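You operate a simulated robot arm through the tools that you are given. There is no shell and no other tool.

The job below is to be done with a simulated robot arm. You get a single attempt, and the scene is never put back.

JOB
Try reverse on the white gearbox, then lock it out again.
Fine: free the lock knob first; turn the hand wheel a quarter turn or more in reverse; back to neutral before you lock.
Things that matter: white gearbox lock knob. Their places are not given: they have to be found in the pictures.

Only the result counts: the job must be done as asked and must still hold three seconds after the hand-in. Knocking over, shifting, dropping, spilling or breaking anything else fails it.

ROBOT AND FRAMES
A 7-joint arm with a two-finger parallel gripper, fixed in place. Base frame: the origin is at the foot of the arm, x ahead of it, y to its left, z up. Units: m, rad, N and s.
Its first joint turns from -2.897 to 2.897 rad. Payload 4.4 kg.
Tool frame: the origin (TCP) lies between the finger pads and is the grasp point; the fingertips stand 0.023 m ahead of it; z points along the fingers, y is the line along which they close. Largest opening 0.094 m; finger width 0.038, thickness 0.01; the body of the gripper, 0.054 by 0.096 m, starts 0.039 m behind the TCP.
Orientation is that of the tool frame in the base frame, as a unit quaternion [x, y, z, w]. With the fingers straight down and closing along the base's y, the tool's x points along the base's -x, its y along +y and its z along -z.

CONTROLS
- The arm moves only by the tool apply_moves. Its argument "steps" is one flat list of numbers, 6 for each row, row after row: the shift along the base's x, y, z in m, then the turn, a rotation vector about the base's x, y, z in rad. In form: [dx, dy, dz, wx, wy, wz, dx, dy, dz, wx, wy, wz, ...]. A call has 1 to 20 rows; each row shifts and turns the commanded pose from where the row before left it. "grip" is the closure, from 0 (fully open) to 1 (shut), set as the call begins (left out, the last holds). Rows are played at 5 a second. More than 0.05 m and 0.15 rad between two rows, or a gripper value outside its range, and nothing of the call is played. A pose out of reach is approached as far as the arm can. The call stops where the force on the tool passes 40 N (or 10 N more than at its start, if that is more) or the arm is blocked; 0.2 s more then pass. Each finger travels about 0.072 m/s and halts on what it meets, pressing with about 36 N; the grip force reading is that of the motor and also rises with nothing between the fingers. The clock runs only during rows and for 0.2 s after the last one: add rows that do not move to give the fingers time. It gives the time, the measured TCP pose, the force on the tool (base axes), the opening and the grip force at its end, in the units of the frame above (readings bear some noise), with the torque about the TCP (base axes, N m) and any sound that the robot's microphone picked up, and new pictures: "views" is both (left out), scene, wrist or none.
- Cameras (640 x 400 px; columns grow to the right, rows downward): "scene" is fixed at [0.2215, 0.6499, 1.697]; the picture's right is [-0.73, -0.69, 0.00], its down [-0.38, 0.40, -0.83] and it looks along [0.57, -0.61, -0.55] (base axes); focal length 371 px, centre (320, 200). "wrist" rides on the gripper at [0.086, 0.016, -0.074] in the tool frame; the picture's right is [-0.18, 0.98, 0.00], its down [-0.58, -0.11, -0.81] and it looks along [-0.79, -0.15, 0.59] (tool axes); focal length 243 px, centre (320, 200).
- point_at(camera, pixels): for up to 12 pixels [column, row] of the newest picture of that camera ("zoom" is the newest enlarged one), the place [x, y, z] in the base frame of the surface seen there, good to about 0.003 m. It takes no simulated time.
- close_up(camera, box): a new picture of the part [left, top, right, bottom] of that camera's present view, enlarged. It takes no simulated time.
- close_job(): hands the job in; it is judged then, once.

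Leave the gripper open and the arm clear of the work at the hand-in unless told otherwise.

The tools are called after "Call:" by a JSON object that holds its "op" and its "data". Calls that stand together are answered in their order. apply_moves: Moves the arm, as the interface text tells. Its arguments: {"type":"object","properties":{"steps":{"type":"array"},"grip":{"type":"number"},"views":{"type":"string","enum":["both","scene","wrist","none"]}},"required":["steps"]} The other tools are called the same way: point_at (camera, pixels) gives the place of the surface under pixels of a picture; close_up (camera, box) takes an enlarged picture of a part of a camera's view; close_job () hands the job in.

At the start:

```text
t: 0.0
tool_pos: [0.5761, -0.1657, 1.3163]
ee_rot: [-0.001, 1.0, 0.0, -0.001]
wrist_force: [-0.5, -0.3, -0.5]
wrist_torque: [0.03, 0.03, 0.0]
finger_gap: 0.0939
grip_force: 0.0
```

scene: 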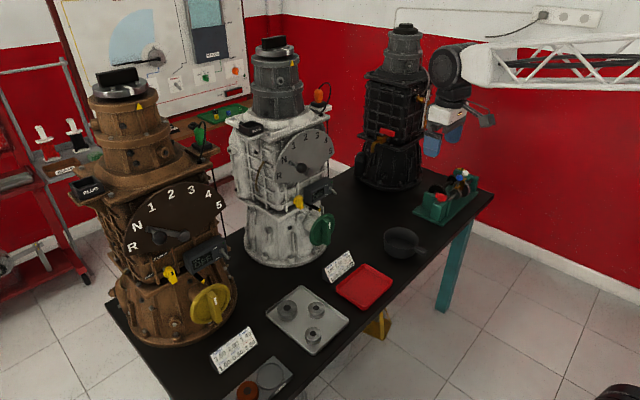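
wrist: 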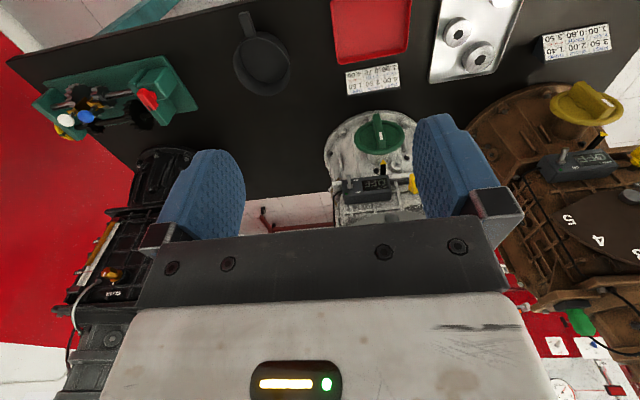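

I see three gearboxes: brown, white in the middle, and black. The white one has a dial (R N 1..5), a yellow knob, a green hand wheel and a switch box. I'll look closer.

Call:
{"op": "close_up", "data": {"camera": "scene", "box": [220, 110, 350, 280]}}

Call:
{"op": "close_up", "data": {"camera": "wrist", "box": [310, 100, 450, 220]}}

Call:
{"op": "close_up", "data": {"camera": "scene", "box": [230, 30, 350, 200]}}

```text
2.35 times, centred on (285, 195) of scene
```

zoom: 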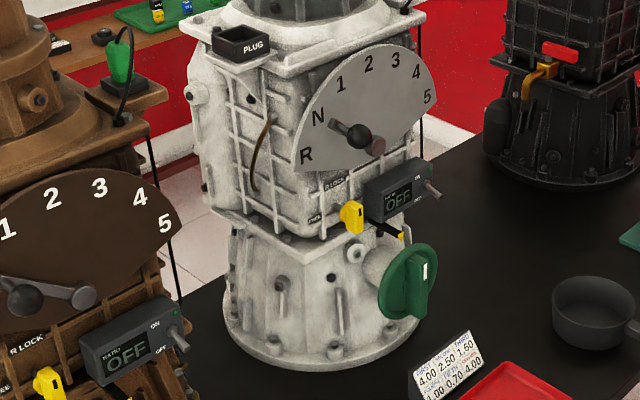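

```text
3.33 times, centred on (380, 160) of wrist
```

zoom: 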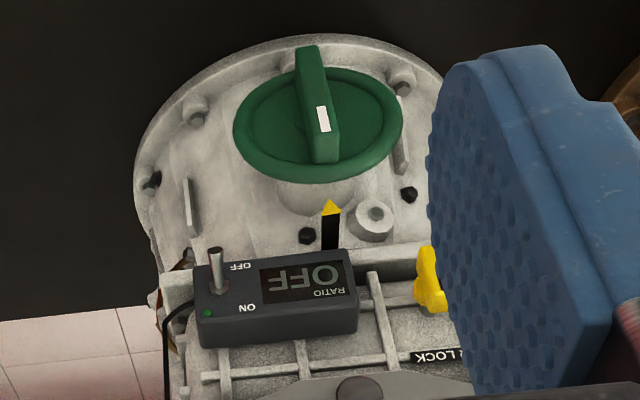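

```text
2.35 times, centred on (290, 115) of scene
```

zoom: 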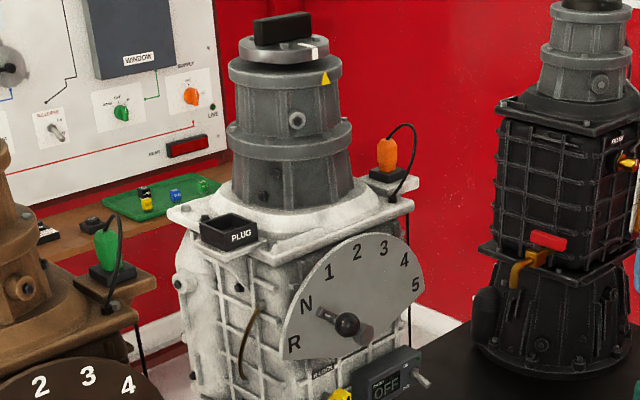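

The white box faces the robot. Next I measure places: dial letters, lever ball, yellow knob, switch box, green wheel, top knob (in the latest zoom, then the scene picture).

Call:
{"op": "point_at", "data": {"camera": "zoom", "pixels": [[294, 346], [307, 305], [417, 285], [346, 324], [324, 315], [366, 333], [340, 396], [387, 391], [284, 30], [325, 78], [312, 50], [328, 290]]}}

Call:
{"op": "close_up", "data": {"camera": "scene", "box": [270, 150, 345, 250]}}

Call:
{"op": "close_up", "data": {"camera": "scene", "box": [275, 120, 340, 190]}}

```text
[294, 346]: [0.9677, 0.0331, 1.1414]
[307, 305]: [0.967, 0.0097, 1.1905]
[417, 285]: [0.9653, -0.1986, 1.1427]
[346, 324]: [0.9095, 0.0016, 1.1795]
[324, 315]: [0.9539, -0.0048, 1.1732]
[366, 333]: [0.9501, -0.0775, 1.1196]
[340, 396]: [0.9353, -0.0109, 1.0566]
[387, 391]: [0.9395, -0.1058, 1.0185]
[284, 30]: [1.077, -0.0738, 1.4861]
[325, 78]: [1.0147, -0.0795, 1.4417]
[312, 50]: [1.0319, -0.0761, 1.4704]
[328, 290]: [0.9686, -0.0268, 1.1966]
```

```text
4.00 times, centred on (308, 200) of scene
```

zoom: 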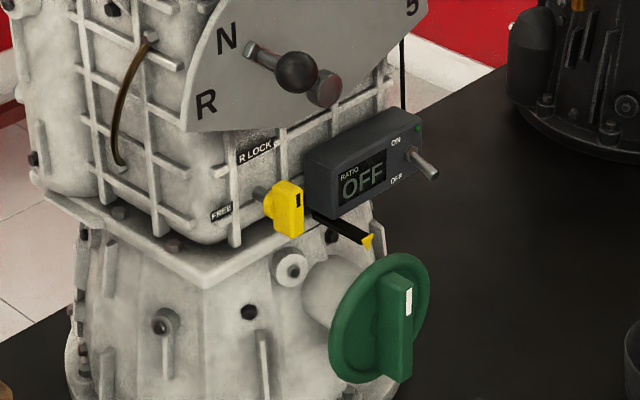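

```text
5.71 times, centred on (308, 155) of scene
```

zoom: 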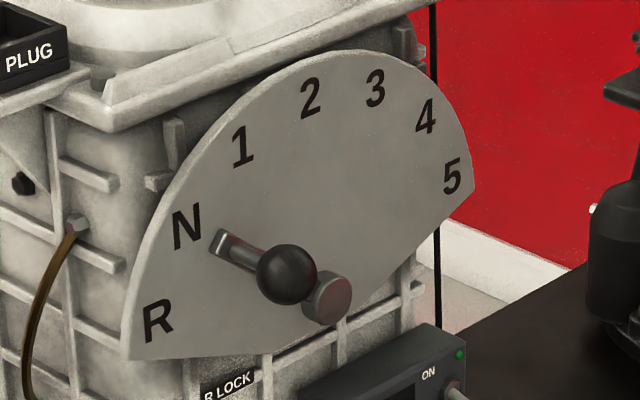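

The lever stands at N (ball near [0.91, 0.00, 1.18]), pivot near y=-0.078, z=1.12; R is one step down-left. The yellow lock knob has its mark up (R LOCK), with FREE on its left. I measure the knob and wheel.

Call:
{"op": "point_at", "data": {"camera": "zoom", "pixels": [[285, 272], [265, 275], [310, 275], [288, 250], [288, 298], [325, 298], [335, 280], [220, 240], [158, 320], [185, 228]]}}

Call:
{"op": "close_up", "data": {"camera": "scene", "box": [285, 185, 345, 255]}}

```text
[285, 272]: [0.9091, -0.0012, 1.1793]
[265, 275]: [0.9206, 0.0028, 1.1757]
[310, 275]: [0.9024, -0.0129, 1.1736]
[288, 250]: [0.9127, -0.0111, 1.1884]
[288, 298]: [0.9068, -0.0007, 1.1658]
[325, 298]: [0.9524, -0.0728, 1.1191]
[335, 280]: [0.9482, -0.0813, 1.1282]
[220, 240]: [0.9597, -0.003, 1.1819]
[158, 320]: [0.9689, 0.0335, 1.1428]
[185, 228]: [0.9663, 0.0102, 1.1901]
```

```text
5.71 times, centred on (315, 220) of scene
```

zoom: 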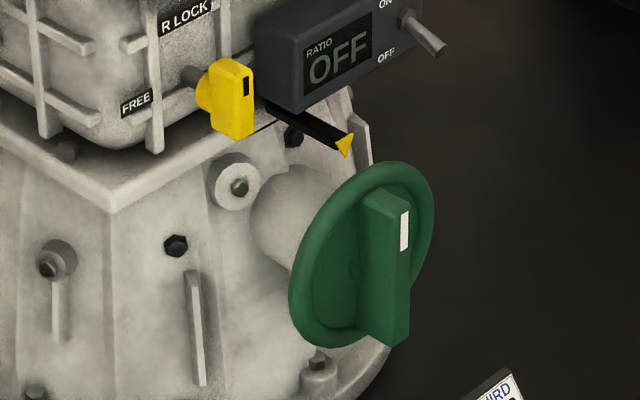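

Call:
{"op": "point_at", "data": {"camera": "zoom", "pixels": [[247, 85], [246, 66], [246, 132], [222, 66], [222, 120], [203, 95], [404, 230], [400, 205], [398, 335], [375, 200], [375, 320], [340, 250]]}}

Call:
{"op": "point_at", "data": {"camera": "scene", "pixels": [[320, 217], [310, 240], [330, 215], [345, 152], [337, 178], [333, 187], [318, 194], [310, 187], [340, 262], [290, 310], [365, 285], [405, 240]]}}

```text
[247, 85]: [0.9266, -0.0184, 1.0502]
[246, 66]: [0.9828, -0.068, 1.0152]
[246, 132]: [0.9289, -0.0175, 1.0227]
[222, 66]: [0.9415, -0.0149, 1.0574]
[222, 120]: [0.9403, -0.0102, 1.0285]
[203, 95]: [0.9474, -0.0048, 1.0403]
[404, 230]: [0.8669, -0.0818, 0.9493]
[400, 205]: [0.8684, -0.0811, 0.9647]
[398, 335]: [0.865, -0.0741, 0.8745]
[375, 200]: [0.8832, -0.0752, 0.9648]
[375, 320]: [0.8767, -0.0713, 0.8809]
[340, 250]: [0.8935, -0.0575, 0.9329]
```

```text
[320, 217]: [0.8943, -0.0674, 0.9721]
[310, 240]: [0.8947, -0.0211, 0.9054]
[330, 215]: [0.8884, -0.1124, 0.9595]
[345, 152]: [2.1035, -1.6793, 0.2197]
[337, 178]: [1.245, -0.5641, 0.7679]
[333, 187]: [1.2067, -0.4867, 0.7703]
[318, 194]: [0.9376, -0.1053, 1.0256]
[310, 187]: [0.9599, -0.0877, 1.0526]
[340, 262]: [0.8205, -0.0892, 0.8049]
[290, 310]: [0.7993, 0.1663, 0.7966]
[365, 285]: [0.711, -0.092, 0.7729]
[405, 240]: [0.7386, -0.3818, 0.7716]
```

Knob: bar vertical, centre about y=-0.018, z=1.040, front x=0.9265. Wheel: axis about y=-0.08, z=0.92, handle front x=0.866. I now tip the tool to point along +x (−90° about y), staying well short of the gearbox.

Call:
{"op": "apply_moves", "data": {"steps": [0, 0.013, -0.015, 0, -0.1428, 0, 0, 0.013, -0.015, 0, -0.1428, 0, 0, 0.013, -0.015, 0, -0.1428, 0, 0, 0.013, -0.015, 0, -0.1428, 0, 0, 0.013, -0.015, 0, -0.1428, 0, 0, 0.013, -0.015, 0, -0.1428, 0, 0, 0.013, -0.015, 0, -0.1428, 0, 0, 0.013, -0.015, 0, -0.1428, 0, 0, 0.013, -0.015, 0, -0.1428, 0, 0, 0.013, -0.015, 0, -0.1428, 0, 0, 0.013, -0.015, 0, -0.1428, 0, 0, 0, 0, 0, 0, 0]}}

```text
t: 2.8
tool_pos: [0.5861, -0.0273, 1.1351]
ee_rot: [-0.014, 0.762, 0.017, 0.647]
wrist_force: [-1.2, -0.3, 0.4]
wrist_torque: [0.01, 0.05, -0.01]
finger_gap: 0.0941
grip_force: 0.1
out of reach, approached as far as the arm can: row 10, 11
stopped in row 12: the arm was blocked; the commanded pose is now the measured one
```

scene: 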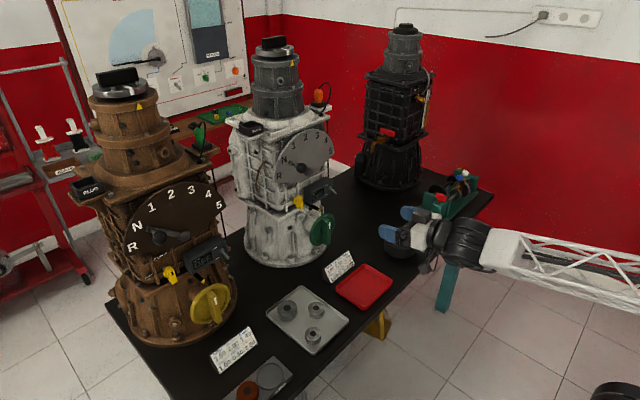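
wrist: 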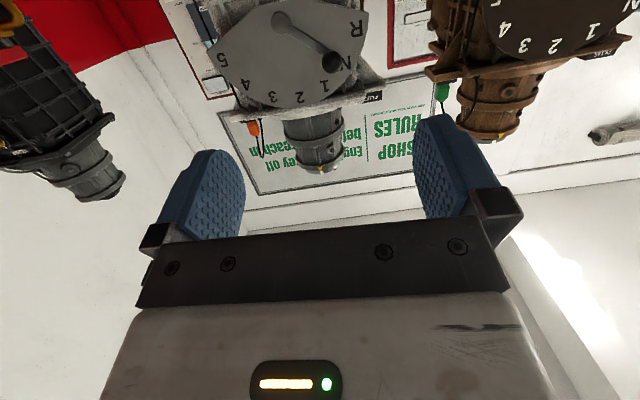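

The wrist joint limited at about 81° of tilt; the tool is 9° short of level. Extending forward should give room. I move +x to about 0.74 while finishing the tilt.

Call:
{"op": "apply_moves", "data": {"steps": [0.03, 0, 0, 0, 0, 0, 0.03, 0, 0, 0, 0, 0, 0.03, 0.002, 0, 0, 0, 0, 0.03, 0.002, 0, 0, -0.04, 0, 0.02, 0.002, 0, 0, -0.06, 0, 0.01, 0.002, 0, 0, -0.06, 0, 0, 0, 0, 0, 0, 0]}}

```text
t: 4.4
tool_pos: [0.7357, -0.0239, 1.137]
ee_rot: [-0.018, 0.708, 0.019, 0.706]
wrist_force: [0.1, 0.3, 0.2]
wrist_torque: [-0.01, 0.01, 0.01]
finger_gap: 0.0939
grip_force: 0.1
out of reach, approached as far as the arm can: row 6
```

scene: 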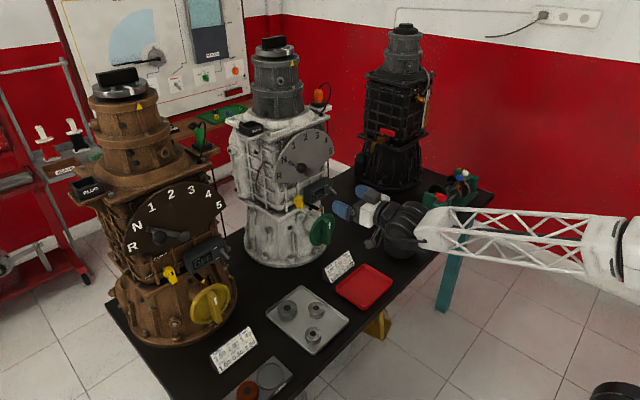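
wrist: 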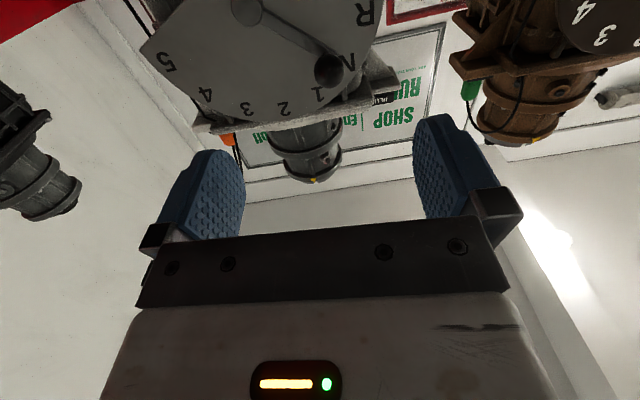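

Level now, with about 3° of yaw to remove. Next I roll the tool about +x toward camera-on-top (20 rows of 0.15).

Call:
{"op": "apply_moves", "data": {"steps": [0, 0, 0, 0, 0, -0.053, 0, 0, 0, 0.15, 0, 0, 0, 0, 0, 0.15, 0, 0, 0, 0, 0, 0.15, 0, 0, 0, 0, 0, 0.15, 0, 0, 0, 0, 0, 0.15, 0, 0, 0, 0, 0, 0.15, 0, 0, 0, 0, 0, 0.15, 0, 0, 0, 0, 0, 0.15, 0, 0, 0, 0, 0, 0.15, 0, 0, 0, 0, 0, 0.15, 0, 0, 0, 0, 0, 0.15, 0, 0, 0, 0, 0, 0.15, 0, 0, 0, 0, 0, 0.15, 0, 0, 0, 0, 0, 0.15, 0, 0, 0, 0, 0, 0.15, 0, 0, 0, 0, 0, 0.15, 0, 0, 0, 0, 0, 0.15, 0, 0, 0, 0, 0, 0.15, 0, 0, 0, 0, 0, 0.15, 0, 0]}}

```text
t: 8.6
tool_pos: [0.7265, -0.0875, 1.1524]
ee_rot: [0.696, 0.088, 0.703, 0.116]
wrist_force: [-0.3, 0.6, -0.1]
wrist_torque: [0.0, -0.01, 0.03]
finger_gap: 0.0942
grip_force: 0.0
out of reach, approached as far as the arm can: row 1, 6, 7, 8, 9, 10, 11, 12, 13, 14, 15, 16, 18, 20
```

scene: 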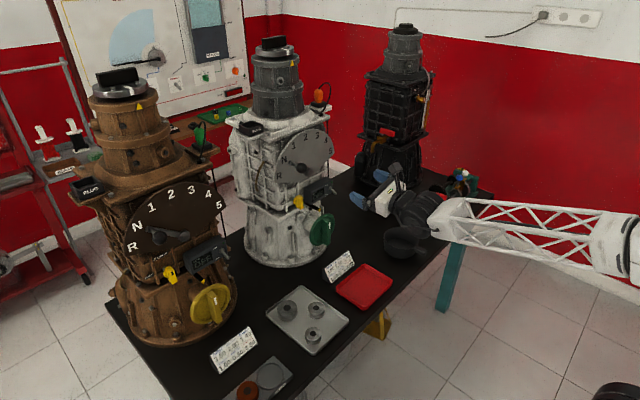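
wrist: 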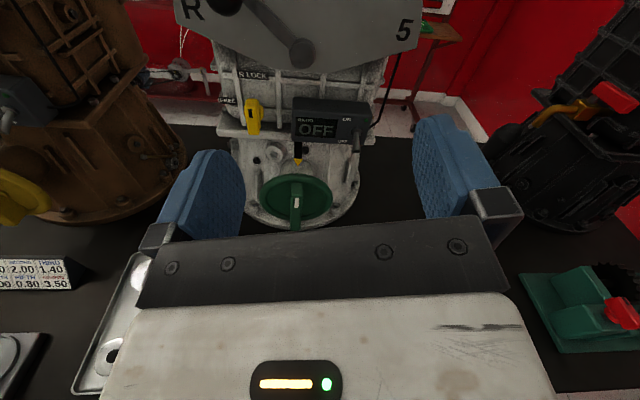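

The roll worked (camera on top, picture upright), about 0.29 rad is left. I finish the roll and move to in front of the knob at x≈0.80, z≈1.04.

Call:
{"op": "apply_moves", "data": {"steps": [0.0, 0, 0, 0.14, 0, 0, 0, 0, 0, 0.14, 0, 0, 0.02, 0, -0.02, 0, 0, 0, 0.02, 0, -0.03, 0, 0, 0, 0.01, 0, -0.03, 0, 0, 0, 0, 0, 0, 0, 0, 0, 0, 0, 0, 0, 0, 0]}}

```text
t: 10.2
tool_pos: [0.7716, -0.1137, 1.0813]
ee_rot: [0.706, -0.01, 0.708, 0.018]
wrist_force: [0.4, 0.2, -0.5]
wrist_torque: [0.01, 0.04, -0.01]
finger_gap: 0.0937
grip_force: 0.1
out of reach, approached as far as the arm can: row 3, 4, 5
```

scene: 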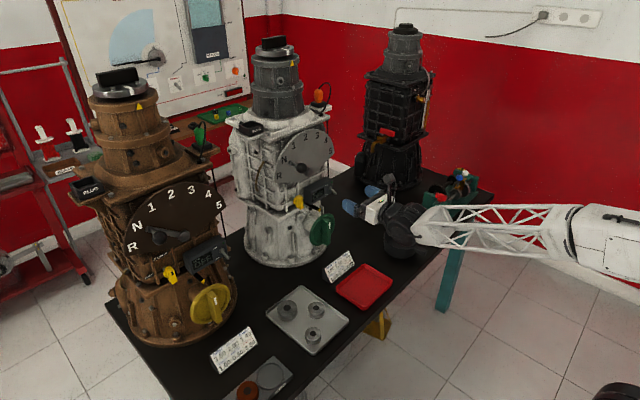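
wrist: 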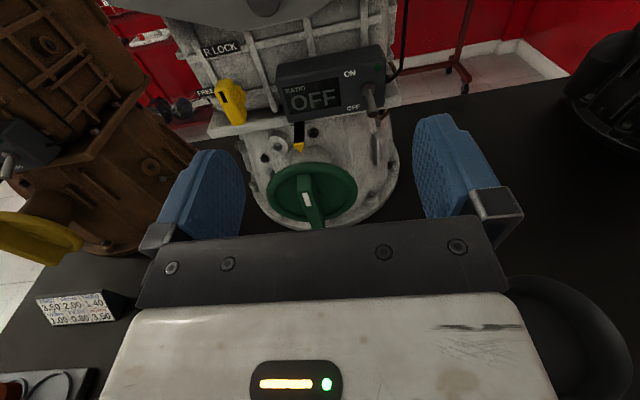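

Orientation is good, but y drifted to −0.114. I try shifting +y to the knob's column (y≈−0.018) and up/down to z≈1.04.

Call:
{"op": "apply_moves", "data": {"steps": [0, 0.02, -0.01, 0, 0, 0, 0, 0.02, -0.01, 0, 0, 0, 0, 0.02, -0.01, 0, 0, 0, 0, 0.02, -0.01, 0, 0, 0, 0, 0.015, 0, 0, 0, 0, 0, 0, 0, 0, 0, 0, 0, 0, 0, 0, 0, 0]}}

```text
t: 11.8
tool_pos: [0.7602, -0.1076, 1.0568]
ee_rot: [0.707, -0.006, 0.707, 0.013]
wrist_force: [0.0, 0.0, -0.1]
wrist_torque: [-0.03, 0.0, -0.04]
finger_gap: 0.0939
grip_force: 0.1
out of reach, approached as far as the arm can: row 1, 2, 3, 4, 5
```

scene: 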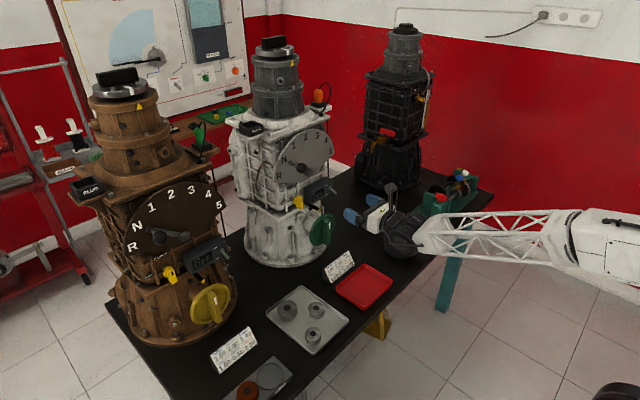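
wrist: 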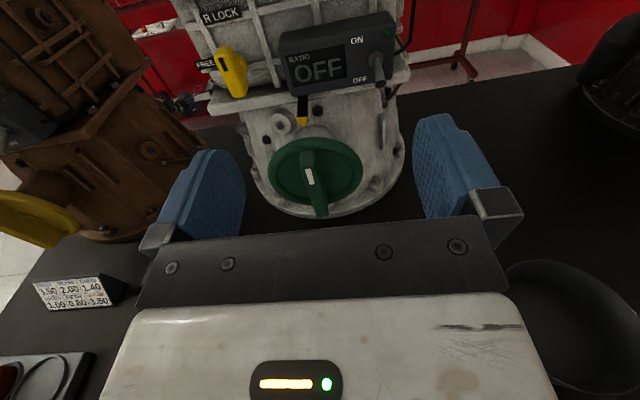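

y is not moving further; some joint limit is blocking. I measure the arm's own links in the scene picture, to understand the elbow posture.

Call:
{"op": "point_at", "data": {"camera": "scene", "pixels": [[376, 218], [400, 232], [425, 235], [460, 217], [540, 212], [575, 235], [600, 240], [635, 215], [635, 250]]}}

Call:
{"op": "close_up", "data": {"camera": "scene", "box": [340, 150, 640, 330]}}

```text
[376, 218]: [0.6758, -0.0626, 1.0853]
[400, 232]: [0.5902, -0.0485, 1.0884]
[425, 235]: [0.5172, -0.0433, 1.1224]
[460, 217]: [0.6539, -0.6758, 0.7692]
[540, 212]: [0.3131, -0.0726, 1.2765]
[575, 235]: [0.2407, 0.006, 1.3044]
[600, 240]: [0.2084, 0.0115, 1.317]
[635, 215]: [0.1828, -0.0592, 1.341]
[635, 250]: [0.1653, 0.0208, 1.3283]
```

```text
2.13 times, centred on (490, 240) of scene
```

zoom: 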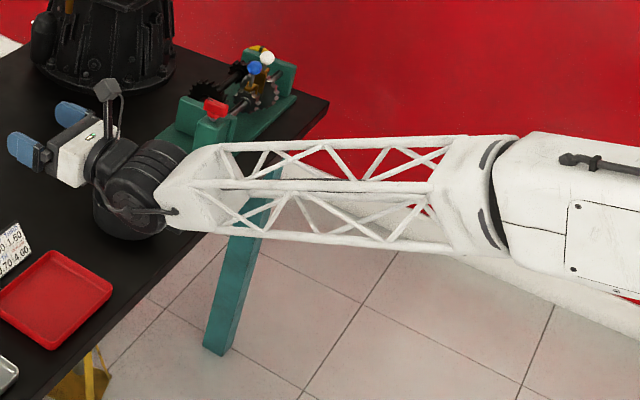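

The forearm slopes down about 30° with the elbow high, so the wrist bend is near its limit here; reaching further out should relax it. I move +x by 0.08 with +y, keeping the tips short of the box (tips at ≤0.87).

Call:
{"op": "apply_moves", "data": {"steps": [0.02, 0, 0.005, 0, 0, 0, 0.02, 0, 0.005, 0, 0, 0, 0.02, 0.01, 0, 0, 0, 0, 0.02, 0.02, 0, 0, 0, 0, 0, 0.02, 0, 0, 0, 0, 0, 0.02, 0, 0, 0, 0, 0, 0.02, 0, 0, 0, 0, 0, 0, 0, 0, 0, 0]}}

```text
t: 13.6
tool_pos: [0.8289, -0.108, 1.0905]
ee_rot: [0.708, -0.006, 0.706, 0.014]
wrist_force: [-0.8, -1.0, 0.5]
wrist_torque: [0.0, 0.01, 0.0]
finger_gap: 0.0939
grip_force: 0.0
out of reach, approached as far as the arm can: row 1, 2, 3, 4, 5, 6, 7
```

scene: 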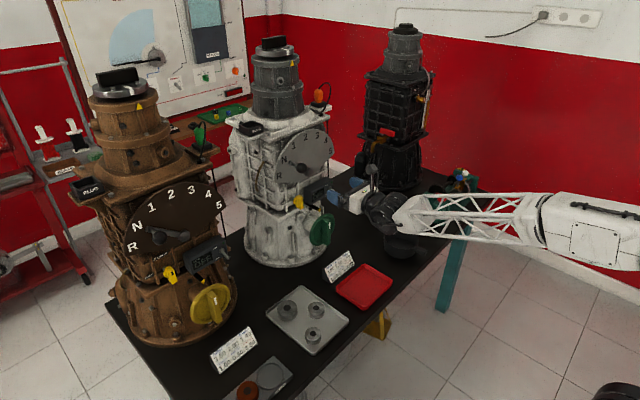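
wrist: 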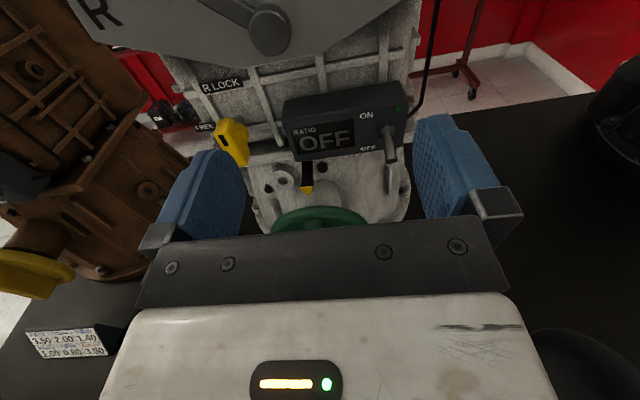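

y still does not budge, which suggests the last joint is at its limit with the camera on top. I roll back (−x) by 1.5 rad while asking for y→−0.02, to see if that frees it.

Call:
{"op": "apply_moves", "data": {"steps": [-0.01, 0, 0, -0.15, 0, 0, -0.01, 0, 0, -0.15, 0, 0, -0.01, 0.01, 0, -0.15, 0, 0, 0, 0.01, 0, -0.15, 0, 0, 0, 0.01, 0, -0.15, 0, 0, 0, 0.01, 0, -0.15, 0, 0, 0, 0.01, 0, -0.15, 0, 0, 0, 0.01, 0, -0.15, 0, 0, 0, 0.01, 0, -0.15, 0, 0, 0, 0.01, 0, -0.15, 0, 0, 0, 0, 0, 0, 0, 0], "views": "wrist"}}

```text
t: 16.0
tool_pos: [0.7917, -0.0782, 1.1044]
ee_rot: [0.498, 0.477, 0.529, 0.494]
wrist_force: [-0.5, 0.5, -0.1]
wrist_torque: [-0.01, -0.02, -0.01]
finger_gap: 0.0941
grip_force: 0.0
out of reach, approached as far as the arm can: row 1, 3, 4, 5, 6, 7, 8, 9
```

wrist: 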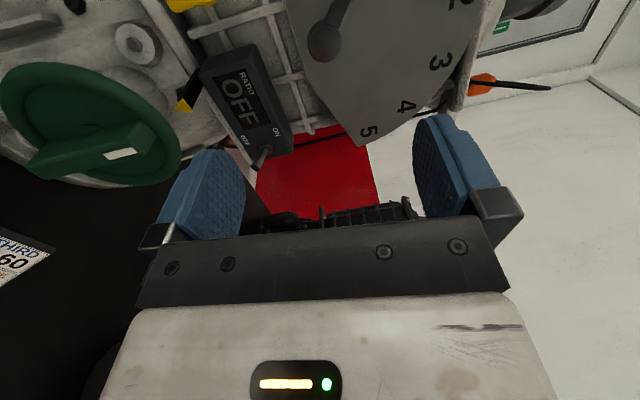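

Last row was reachable. At this roll (camera on +y side) I test moving +y and down.

Call:
{"op": "apply_moves", "data": {"steps": [0, 0.015, 0, 0, 0, 0, 0, 0.015, 0, 0, 0, 0, 0, 0.015, 0, 0, 0, 0, 0, 0.015, 0, 0, 0, 0, 0, 0, -0.02, 0, 0, 0, 0, 0, -0.02, 0, 0, 0, 0, 0, -0.02, 0, 0, 0, 0, 0, 0, 0, 0, 0], "views": "scene"}}

```text
t: 17.8
tool_pos: [0.785, -0.0874, 1.0621]
ee_rot: [0.498, 0.476, 0.53, 0.494]
wrist_force: [-0.5, 0.0, -0.4]
wrist_torque: [-0.02, 0.0, 0.0]
finger_gap: 0.0943
grip_force: 0.0
out of reach, approached as far as the arm can: row 1, 2, 3, 4, 5, 6, 7
```

scene: 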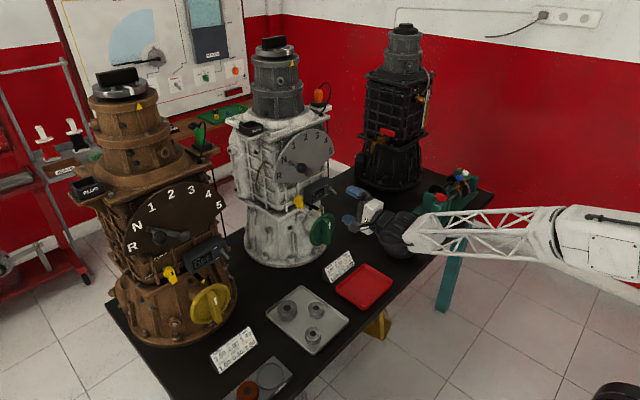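

Rolling + first became unreachable at only ~0.7 rad, so the last joint's limit is probably on that side, and the arm compensated with its other wrist joints. I unwind toward camera-down (roll −x another 1.5 rad), backing off slightly.

Call:
{"op": "apply_moves", "data": {"steps": [-0.01, 0, 0.01, -0.15, 0, 0, -0.01, 0, 0.01, -0.15, 0, 0, -0.01, 0, 0.01, -0.15, 0, 0, -0.01, 0, 0.01, -0.15, 0, 0, 0, 0, 0.01, -0.15, 0, 0, 0, 0, 0, -0.15, 0, 0, 0, 0, 0, -0.15, 0, 0, 0, 0, 0, -0.15, 0, 0, 0, 0, 0, -0.15, 0, 0, 0, 0, 0, -0.15, 0, 0, 0, 0, 0, 0, 0, 0], "views": "scene"}}

```text
t: 20.2
tool_pos: [0.7436, -0.0864, 1.1115]
ee_rot: [0.026, 0.706, 0.065, 0.705]
wrist_force: [-0.5, -0.4, 0.2]
wrist_torque: [0.01, 0.0, 0.03]
finger_gap: 0.0943
grip_force: 0.0
```

scene: 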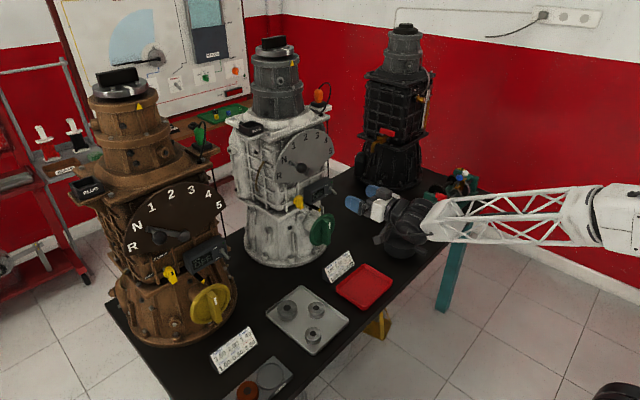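

All rows reachable now. I continue: roll −0.13, yaw −0.055, shift +y 0.066, and continue rolling negative to see if it stays reachable (toward −90°).

Call:
{"op": "apply_moves", "data": {"steps": [0, 0.015, 0, -0.128, 0, 0, 0, 0.017, 0, 0, 0, -0.055, 0, 0.017, 0, 0, 0, 0, 0, 0.017, 0, 0, 0, 0, 0, 0, 0, -0.15, 0, 0, 0, 0, 0, -0.15, 0, 0, 0, 0, 0, -0.15, 0, 0, 0, 0, 0, -0.15, 0, 0, 0, 0, 0, -0.15, 0, 0, 0, 0, 0, -0.15, 0, 0, 0, 0, 0, -0.15, 0, 0, 0, 0, 0, -0.15, 0, 0, 0, 0, 0, -0.15, 0, 0, 0, 0, 0, -0.15, 0, 0, 0, 0, 0, 0, 0, 0], "views": "wrist"}}

```text
t: 23.4
tool_pos: [0.6693, -0.1764, 1.3144]
ee_rot: [-0.441, 0.573, -0.422, 0.547]
wrist_force: [-0.6, 0.1, -0.4]
wrist_torque: [0.03, 0.0, -0.02]
finger_gap: 0.094
grip_force: 0.0
out of reach, approached as far as the arm can: row 2, 3, 4, 5, 6, 7, 8, 9, 10, 11, 12, 13, 14
```

wrist: 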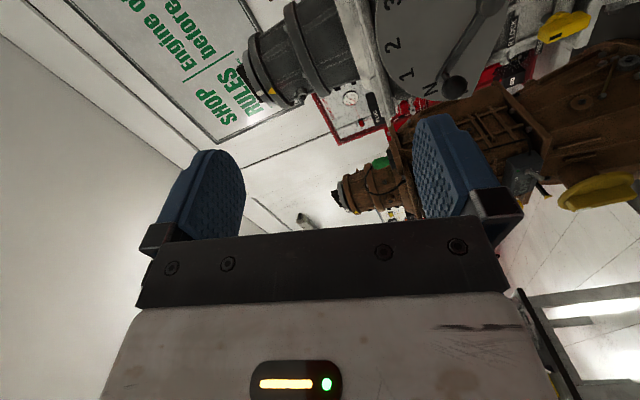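

That drifted: the arm holds the level orientation but gives up position, row by row. A level tool seems right at the wrist-bend limit. I'll pitch the tool about 25° downward, which should be comfortable, and return toward x≈0.75, z≈1.13.

Call:
{"op": "apply_moves", "data": {"steps": [0, 0, 0, 0, 0.15, 0, 0, 0, 0, 0, 0.15, 0, 0, 0, 0, 0, 0.14, 0, 0.01, 0.02, -0.03, 0, 0, 0, 0.01, 0.03, -0.03, 0, 0, 0, 0.02, 0.03, -0.03, 0, 0, 0, 0.02, 0.03, -0.03, 0, 0, 0, 0.02, 0.03, -0.03, 0, 0, 0, 0, 0, 0, 0, 0, 0]}}

```text
t: 25.4
tool_pos: [0.7472, -0.0338, 1.1634]
ee_rot: [-0.519, 0.669, -0.329, 0.42]
wrist_force: [-0.2, 0.4, 0.2]
wrist_torque: [0.01, -0.01, -0.01]
finger_gap: 0.0939
grip_force: 0.0
```

scene: 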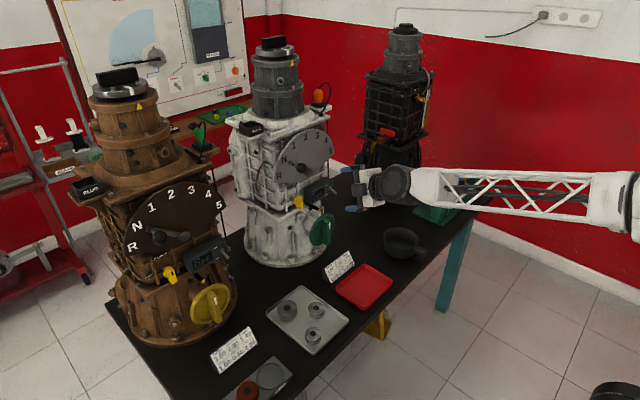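
wrist: 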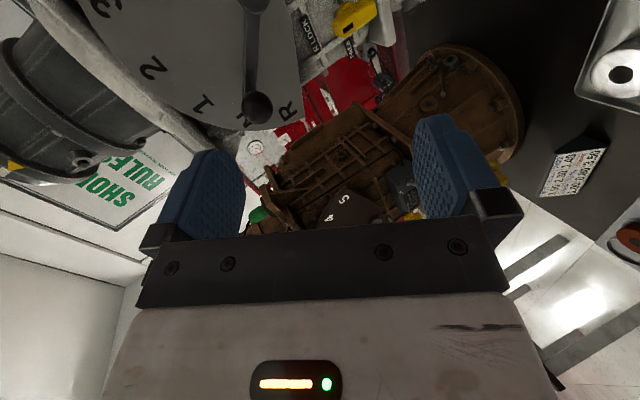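

All reachable at 25° pitch. The roll now is about −76° (camera toward −y). I test rolling back to 0° about the tool's own axis [0.904, 0, −0.433] to check freedom at this pitch.

Call:
{"op": "apply_moves", "data": {"steps": [0, 0, 0, 0.1329, 0, -0.0637, 0, 0, 0, 0.1329, 0, -0.0637, 0, 0, 0, 0.1329, 0, -0.0637, 0, 0, 0, 0.1329, 0, -0.0637, 0, 0, 0, 0.1329, 0, -0.0637, 0, 0, 0, 0.1329, 0, -0.0637, 0, 0, 0, 0.1329, 0, -0.0637, 0, 0, 0, 0.1329, 0, -0.0637, 0, 0, 0, 0.1329, 0, -0.0637, 0, 0, 0, 0, 0, 0], "views": "wrist"}}

```text
t: 27.6
tool_pos: [0.7482, -0.0359, 1.1641]
ee_rot: [0.002, 0.847, 0.001, 0.532]
wrist_force: [-0.1, -0.6, 0.7]
wrist_torque: [0.04, 0.01, 0.02]
finger_gap: 0.094
grip_force: 0.0
```

wrist: 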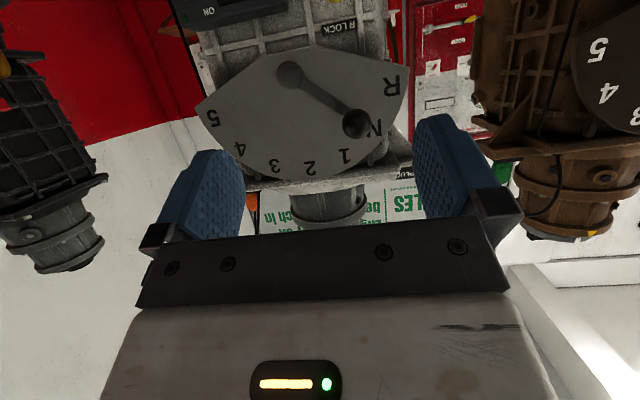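

Fully free at this pitch. I move to in front of the knob: TCP about [0.82, −0.018, 1.09], and look.

Call:
{"op": "apply_moves", "data": {"steps": [0.018, 0.0045, -0.0185, 0, 0, 0, 0.018, 0.0045, -0.0185, 0, 0, 0, 0.018, 0.0045, -0.0185, 0, 0, 0, 0.018, 0.0045, -0.0185, 0, 0, 0, 0, 0, 0, 0, 0, 0]}}

```text
t: 28.8
tool_pos: [0.8203, -0.0166, 1.0895]
ee_rot: [0.002, 0.847, -0.001, 0.531]
wrist_force: [0.0, -0.1, -0.9]
wrist_torque: [0.02, -0.01, -0.04]
finger_gap: 0.094
grip_force: 0.0
```

scene: 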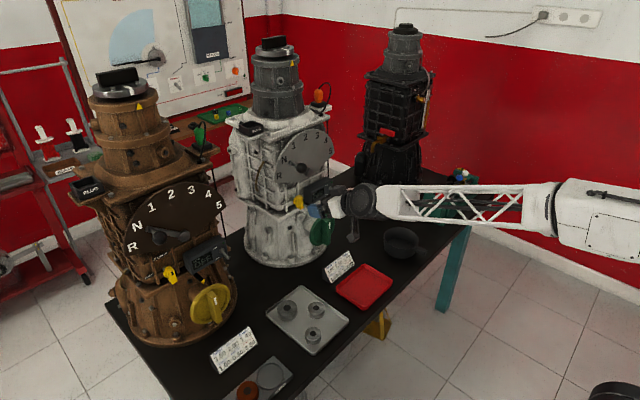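
wrist: 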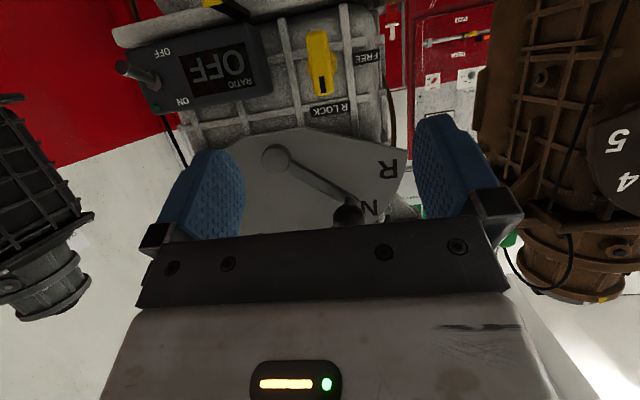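

I see the knob at (320,65), the box's near edge at (268,60), labels R LOCK (330,109) and FREE (366,57). I measure them.

Call:
{"op": "point_at", "data": {"camera": "wrist", "pixels": [[320, 85], [312, 40], [322, 94], [306, 60], [333, 60], [314, 60], [262, 50], [268, 85], [250, 95], [130, 70], [330, 110], [290, 60]]}}

Call:
{"op": "close_up", "data": {"camera": "wrist", "box": [220, 0, 400, 120]}}

```text
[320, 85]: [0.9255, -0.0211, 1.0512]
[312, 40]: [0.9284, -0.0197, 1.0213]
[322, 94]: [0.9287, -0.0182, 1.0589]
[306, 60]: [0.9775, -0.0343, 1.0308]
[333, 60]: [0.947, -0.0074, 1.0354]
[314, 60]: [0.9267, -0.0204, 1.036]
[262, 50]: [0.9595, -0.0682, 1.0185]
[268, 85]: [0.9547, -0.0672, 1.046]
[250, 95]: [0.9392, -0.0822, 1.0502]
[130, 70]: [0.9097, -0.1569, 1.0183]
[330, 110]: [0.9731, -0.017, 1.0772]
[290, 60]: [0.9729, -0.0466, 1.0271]
```

```text
3.33 times, centred on (310, 60) of wrist
```

zoom: 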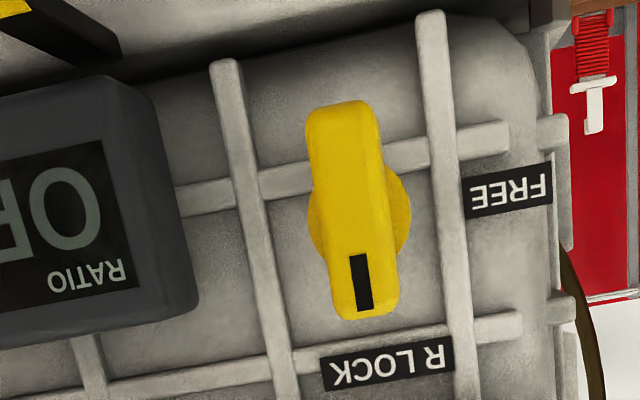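

Knob bar: z 1.020–1.060, centre y≈−0.0195, front x 0.926; the box edge is at y=−0.067, so there is room for a finger. I reduce the pitch by ~0.26 rad (to about −11°) here to see if it is reachable, and also half-close the gripper to keep it slim.

Call:
{"op": "apply_moves", "data": {"steps": [0, -0.001, 0, 0, -0.09, 0, 0, -0.001, -0.015, 0, -0.09, 0, 0, -0.001, -0.02, 0, -0.08, 0, 0, 0, -0.01, 0, 0, 0, 0, 0, 0, 0, 0, 0], "grip": 0.5}}

```text
t: 30.0
tool_pos: [0.8187, -0.0074, 1.0631]
ee_rot: [-0.017, 0.83, 0.029, 0.556]
wrist_force: [-0.2, 0.3, 0.5]
wrist_torque: [-0.03, 0.01, 0.0]
finger_gap: 0.0466
grip_force: 0.0
out of reach, approached as far as the arm can: row 2, 3
```

scene: 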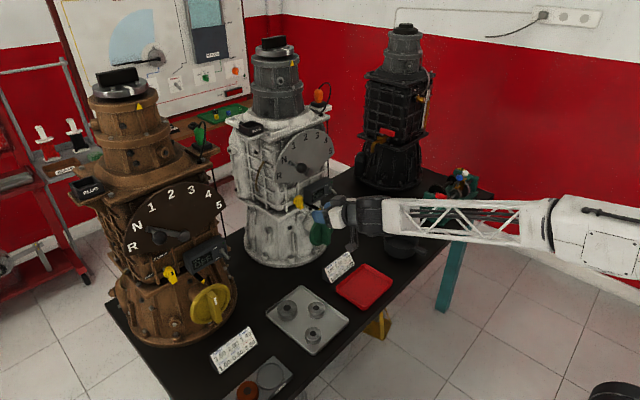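
wrist: 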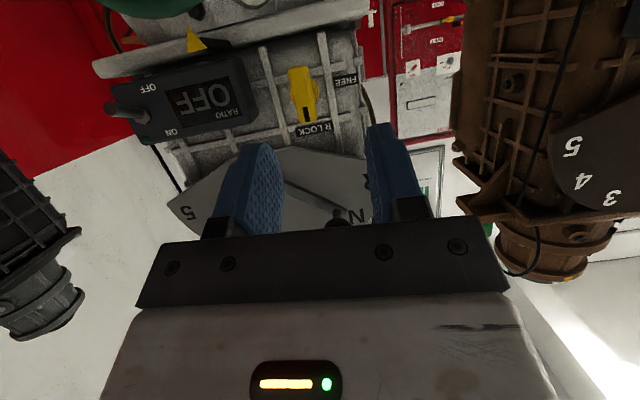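

The pitch limit here is about −23°, so I'll work at −26° and use the fingers as a fork. I restore the orientation, centre on y=−0.0195, and approach to x≈0.895.

Call:
{"op": "apply_moves", "data": {"steps": [0, -0.006, 0.005, -0.015, 0.04, -0.03, 0, -0.006, 0, -0.014, 0.03, -0.03, 0.02, 0, -0.004, 0, 0, 0, 0.02, 0, -0.005, 0, 0, 0, 0.02, 0, -0.005, 0, 0, 0, 0.016, 0, -0.005, 0, 0, 0, 0, 0, 0, 0, 0, 0]}}

```text
t: 31.6
tool_pos: [0.8934, -0.0199, 1.0485]
ee_rot: [0.0, 0.849, 0.001, 0.528]
wrist_force: [0.5, 0.2, 0.6]
wrist_torque: [0.0, 0.0, 0.01]
finger_gap: 0.047
grip_force: 0.1
```

scene: 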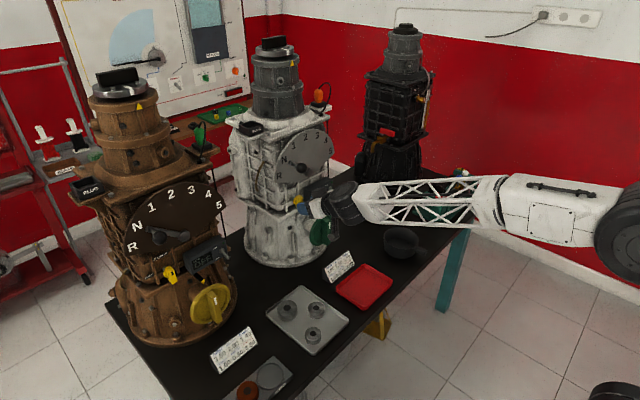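
wrist: 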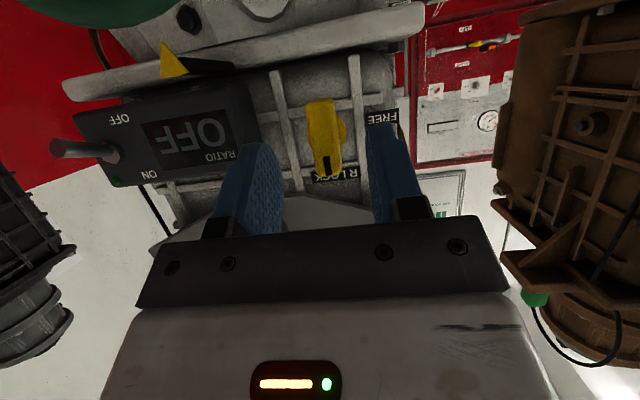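

The knob (325,135) is centred between the fingers. I advance to TCP ≈[0.920, −0.0198, 1.049] and close to a ~2 cm fork.

Call:
{"op": "apply_moves", "data": {"steps": [0.009, 0, 0, 0, 0, 0, 0.009, 0, 0, 0, 0, 0, 0.008, 0, 0, 0, 0, 0, 0, 0, 0, 0, 0, 0], "views": "none"}}

Call:
{"op": "apply_moves", "data": {"steps": [0, 0, 0, 0, 0, 0, 0, 0, 0, 0, 0, 0, 0, 0, 0, 0, 0, 0], "grip": 0.8}}

```text
t: 32.6
tool_pos: [0.9202, -0.0188, 1.0486]
ee_rot: [0.0, 0.85, 0.001, 0.527]
wrist_force: [-0.3, -0.1, -0.5]
wrist_torque: [0.0, 0.02, -0.03]
finger_gap: 0.0471
grip_force: 0.1
```

```text
t: 33.4
tool_pos: [0.9204, -0.02, 1.049]
ee_rot: [0.001, 0.85, 0.0, 0.527]
wrist_force: [-0.1, 0.1, 0.0]
wrist_torque: [-0.02, -0.03, -0.03]
finger_gap: 0.0189
grip_force: 0.1
```

scene: 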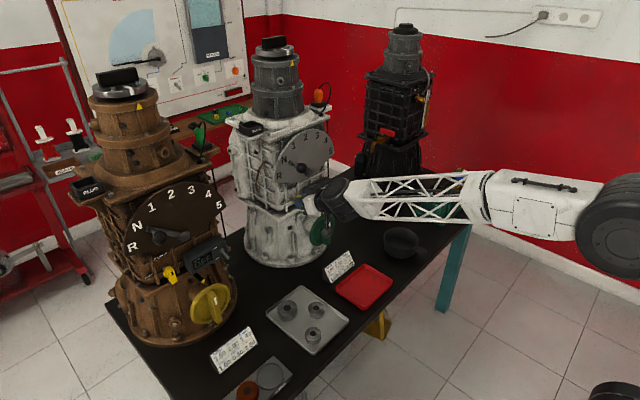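
wrist: 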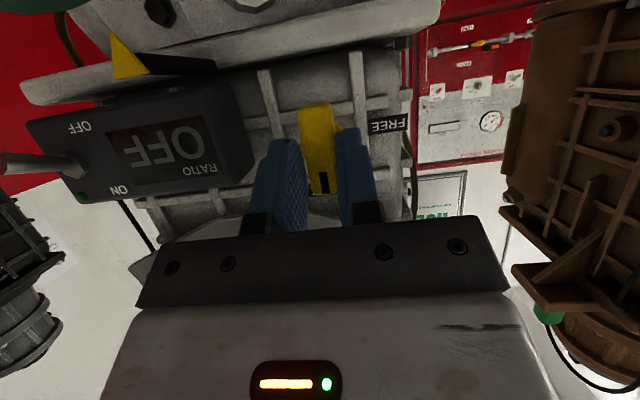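

The fork is around the bar without contact. I turn −0.6 rad about the tool axis (toward FREE) and check forces.

Call:
{"op": "apply_moves", "data": {"steps": [0, 0, 0, -0.0895, 0, 0.0445, 0, 0, 0, -0.0895, 0, 0.0445, 0, 0, 0, -0.0895, 0, 0.0445, 0, 0, 0, -0.0895, 0, 0.0445, 0, 0, 0, -0.0895, 0, 0.0445, 0, 0, 0, -0.0895, 0, 0.0445]}}

```text
t: 34.8
tool_pos: [0.9204, -0.0201, 1.0488]
ee_rot: [-0.25, 0.812, -0.156, 0.503]
wrist_force: [-2.8, 13.1, -5.8]
wrist_torque: [0.15, 0.22, -0.02]
finger_gap: 0.0249
grip_force: 6.7
```

scene: 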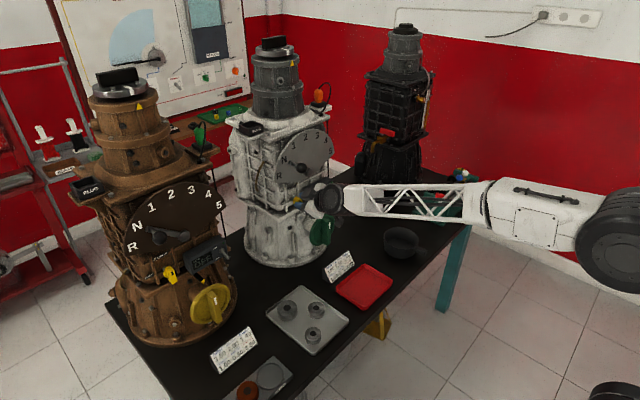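
wrist: 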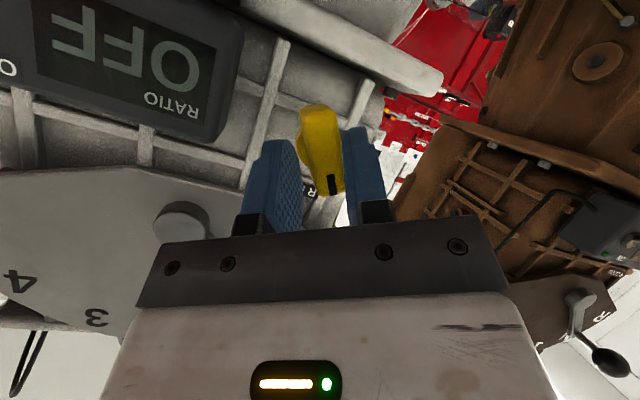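

The knob is turning with the fork (bar follows in the wrist view). Side force 13 N. I continue another 0.5 rad in small rows.

Call:
{"op": "apply_moves", "data": {"steps": [0, 0, 0, -0.0895, 0, 0.0445, 0, 0, 0, -0.0895, 0, 0.0445, 0, 0, 0, -0.0895, 0, 0.0445, 0, 0, 0, -0.0895, 0, 0.0445, 0, 0, 0, -0.0895, 0, 0.0445]}}

```text
t: 36.0
tool_pos: [0.9207, -0.0193, 1.0481]
ee_rot: [-0.444, 0.725, -0.275, 0.449]
wrist_force: [-6.8, 9.2, -15.7]
wrist_torque: [0.08, 0.32, -0.08]
finger_gap: 0.027
grip_force: 9.7
```

scene: 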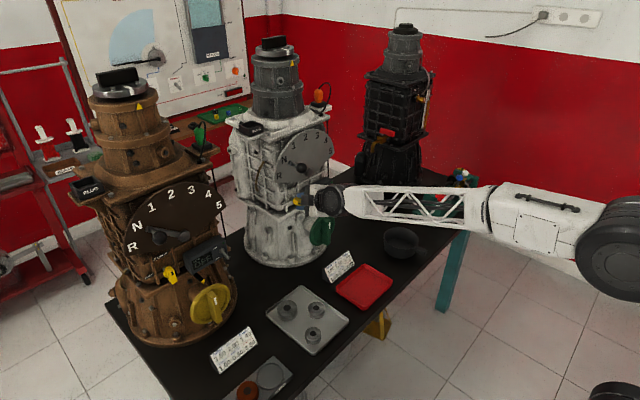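
wrist: 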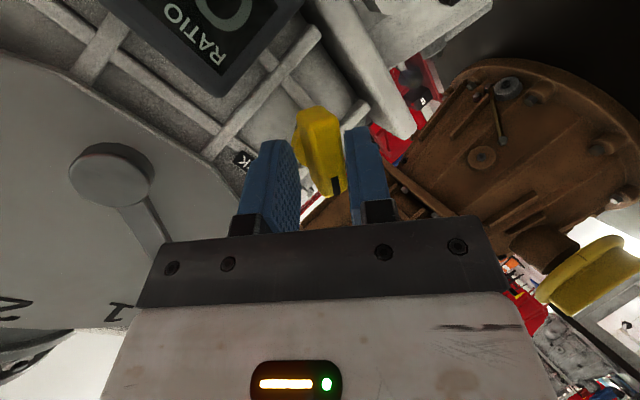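

Knob at roughly 55–60° by view. Force pushes along the tool's y, so I relieve with a small shift (y+0.002, z−0.004) while turning on.

Call:
{"op": "apply_moves", "data": {"steps": [0, 0.001, -0.002, -0.0895, 0, 0.0445, 0, 0.001, -0.002, -0.0895, 0, 0.0445, 0, 0, -0.001, -0.0895, 0, 0.0445, 0, 0, -0.001, -0.0895, 0, 0.0445, 0, 0, 0, -0.0895, 0, 0.0445]}}

```text
t: 37.2
tool_pos: [0.9196, -0.0174, 1.0466]
ee_rot: [0.608, -0.592, 0.378, -0.368]
wrist_force: [-18.6, 0.1, 15.7]
wrist_torque: [1.86, -0.63, -1.19]
finger_gap: 0.0237
grip_force: 45.0
```

scene: 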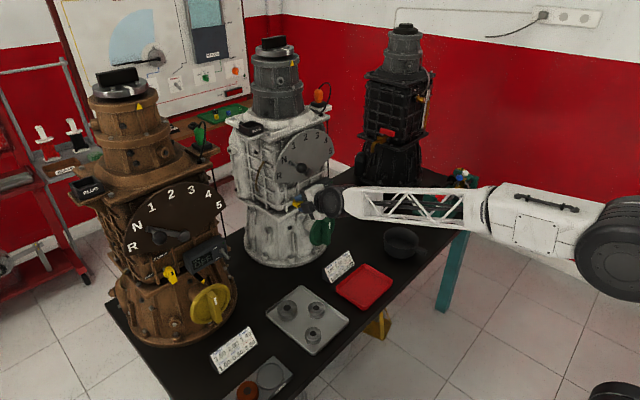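
wrist: 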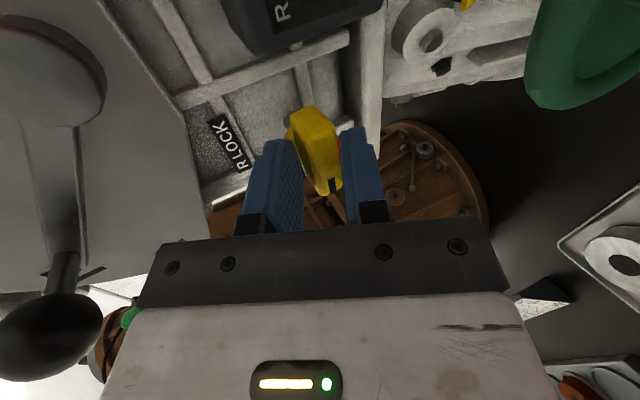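

Torque rose to 1.9 N·m: either the FREE stop is reached or the fork is binding. I ease back 0.09 rad, open a bit, then look.

Call:
{"op": "apply_moves", "data": {"steps": [0, 0, 0, 0.0895, 0, -0.0445, 0, 0, 0, 0, 0, 0], "grip": 0.6, "views": "none"}}

Call:
{"op": "apply_moves", "data": {"steps": [-0.018, 0, 0.008, 0, 0, 0, -0.018, 0, 0.008, 0, 0, 0, -0.018, 0, 0.008, 0, 0, 0, -0.018, 0, 0.008, 0, 0, 0, 0, 0, 0, 0, 0, 0]}}

Call:
{"op": "close_up", "data": {"camera": "scene", "box": [270, 150, 345, 250]}}

```text
t: 37.8
tool_pos: [0.9201, -0.0175, 1.0425]
ee_rot: [-0.579, 0.623, -0.357, 0.387]
wrist_force: [0.3, -0.7, 0.5]
wrist_torque: [0.0, 0.02, -0.03]
finger_gap: 0.0378
grip_force: 0.0
```

```text
t: 39.0
tool_pos: [0.8486, -0.0178, 1.0764]
ee_rot: [-0.579, 0.622, -0.358, 0.386]
wrist_force: [-0.2, 0.0, -0.1]
wrist_torque: [0.0, 0.04, -0.01]
finger_gap: 0.0373
grip_force: 0.0
```

scene: 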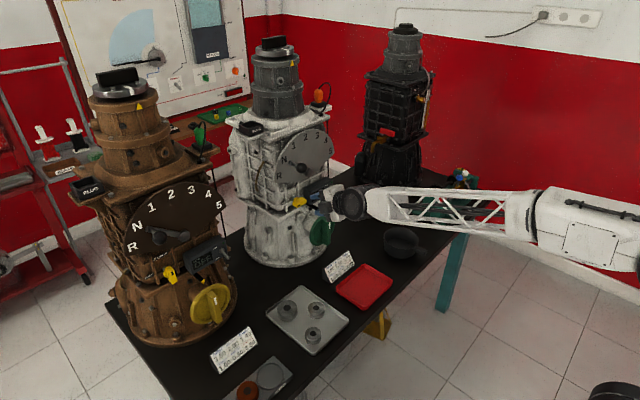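
wrist: 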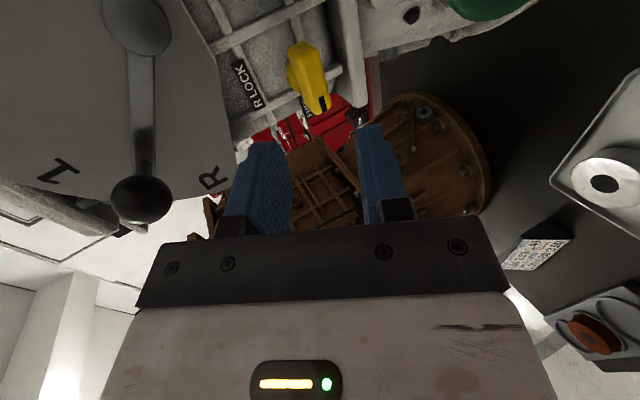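

```text
4.00 times, centred on (308, 200) of scene
```

zoom: 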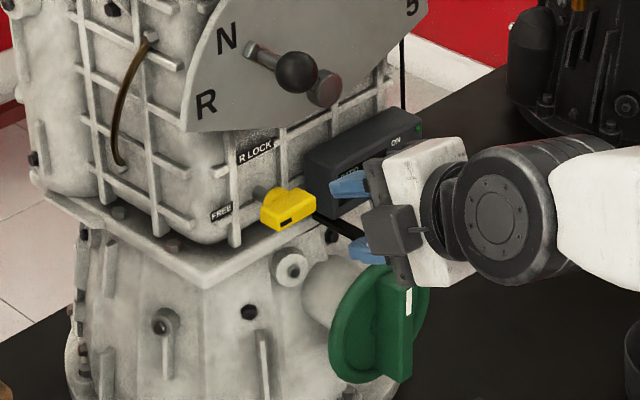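

The knob is now horizontal with its mark toward FREE. I check its angle by measuring both ends, and nearby pixels of the lever ball.

Call:
{"op": "point_at", "data": {"camera": "zoom", "pixels": [[275, 218], [285, 221], [296, 215], [308, 207], [268, 212], [295, 72], [322, 90]]}}

Call:
{"op": "point_at", "data": {"camera": "wrist", "pixels": [[300, 50], [308, 70], [322, 102], [318, 85], [140, 195], [138, 25]]}}

Call:
{"op": "close_up", "data": {"camera": "wrist", "box": [220, 20, 400, 140]}}

```text
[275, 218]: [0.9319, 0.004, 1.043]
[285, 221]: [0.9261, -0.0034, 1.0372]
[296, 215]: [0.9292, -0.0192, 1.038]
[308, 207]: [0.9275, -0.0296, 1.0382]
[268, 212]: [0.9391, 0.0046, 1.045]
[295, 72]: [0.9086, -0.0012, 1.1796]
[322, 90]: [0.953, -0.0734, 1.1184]
```

```text
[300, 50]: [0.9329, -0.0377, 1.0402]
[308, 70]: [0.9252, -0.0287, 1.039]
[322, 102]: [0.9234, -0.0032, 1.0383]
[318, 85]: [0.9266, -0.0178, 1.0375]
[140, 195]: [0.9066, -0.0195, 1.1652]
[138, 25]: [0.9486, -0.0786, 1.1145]
```

```text
3.33 times, centred on (310, 80) of wrist
```

zoom: 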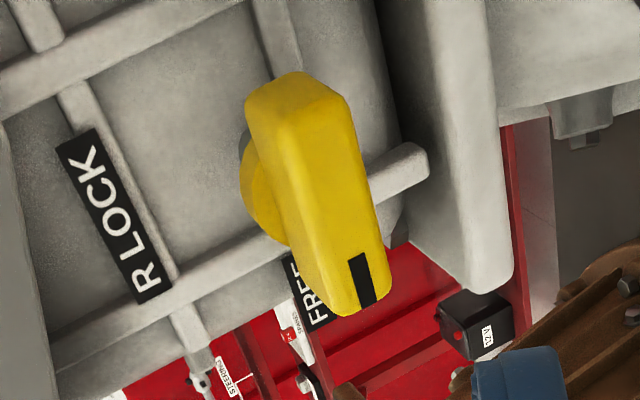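

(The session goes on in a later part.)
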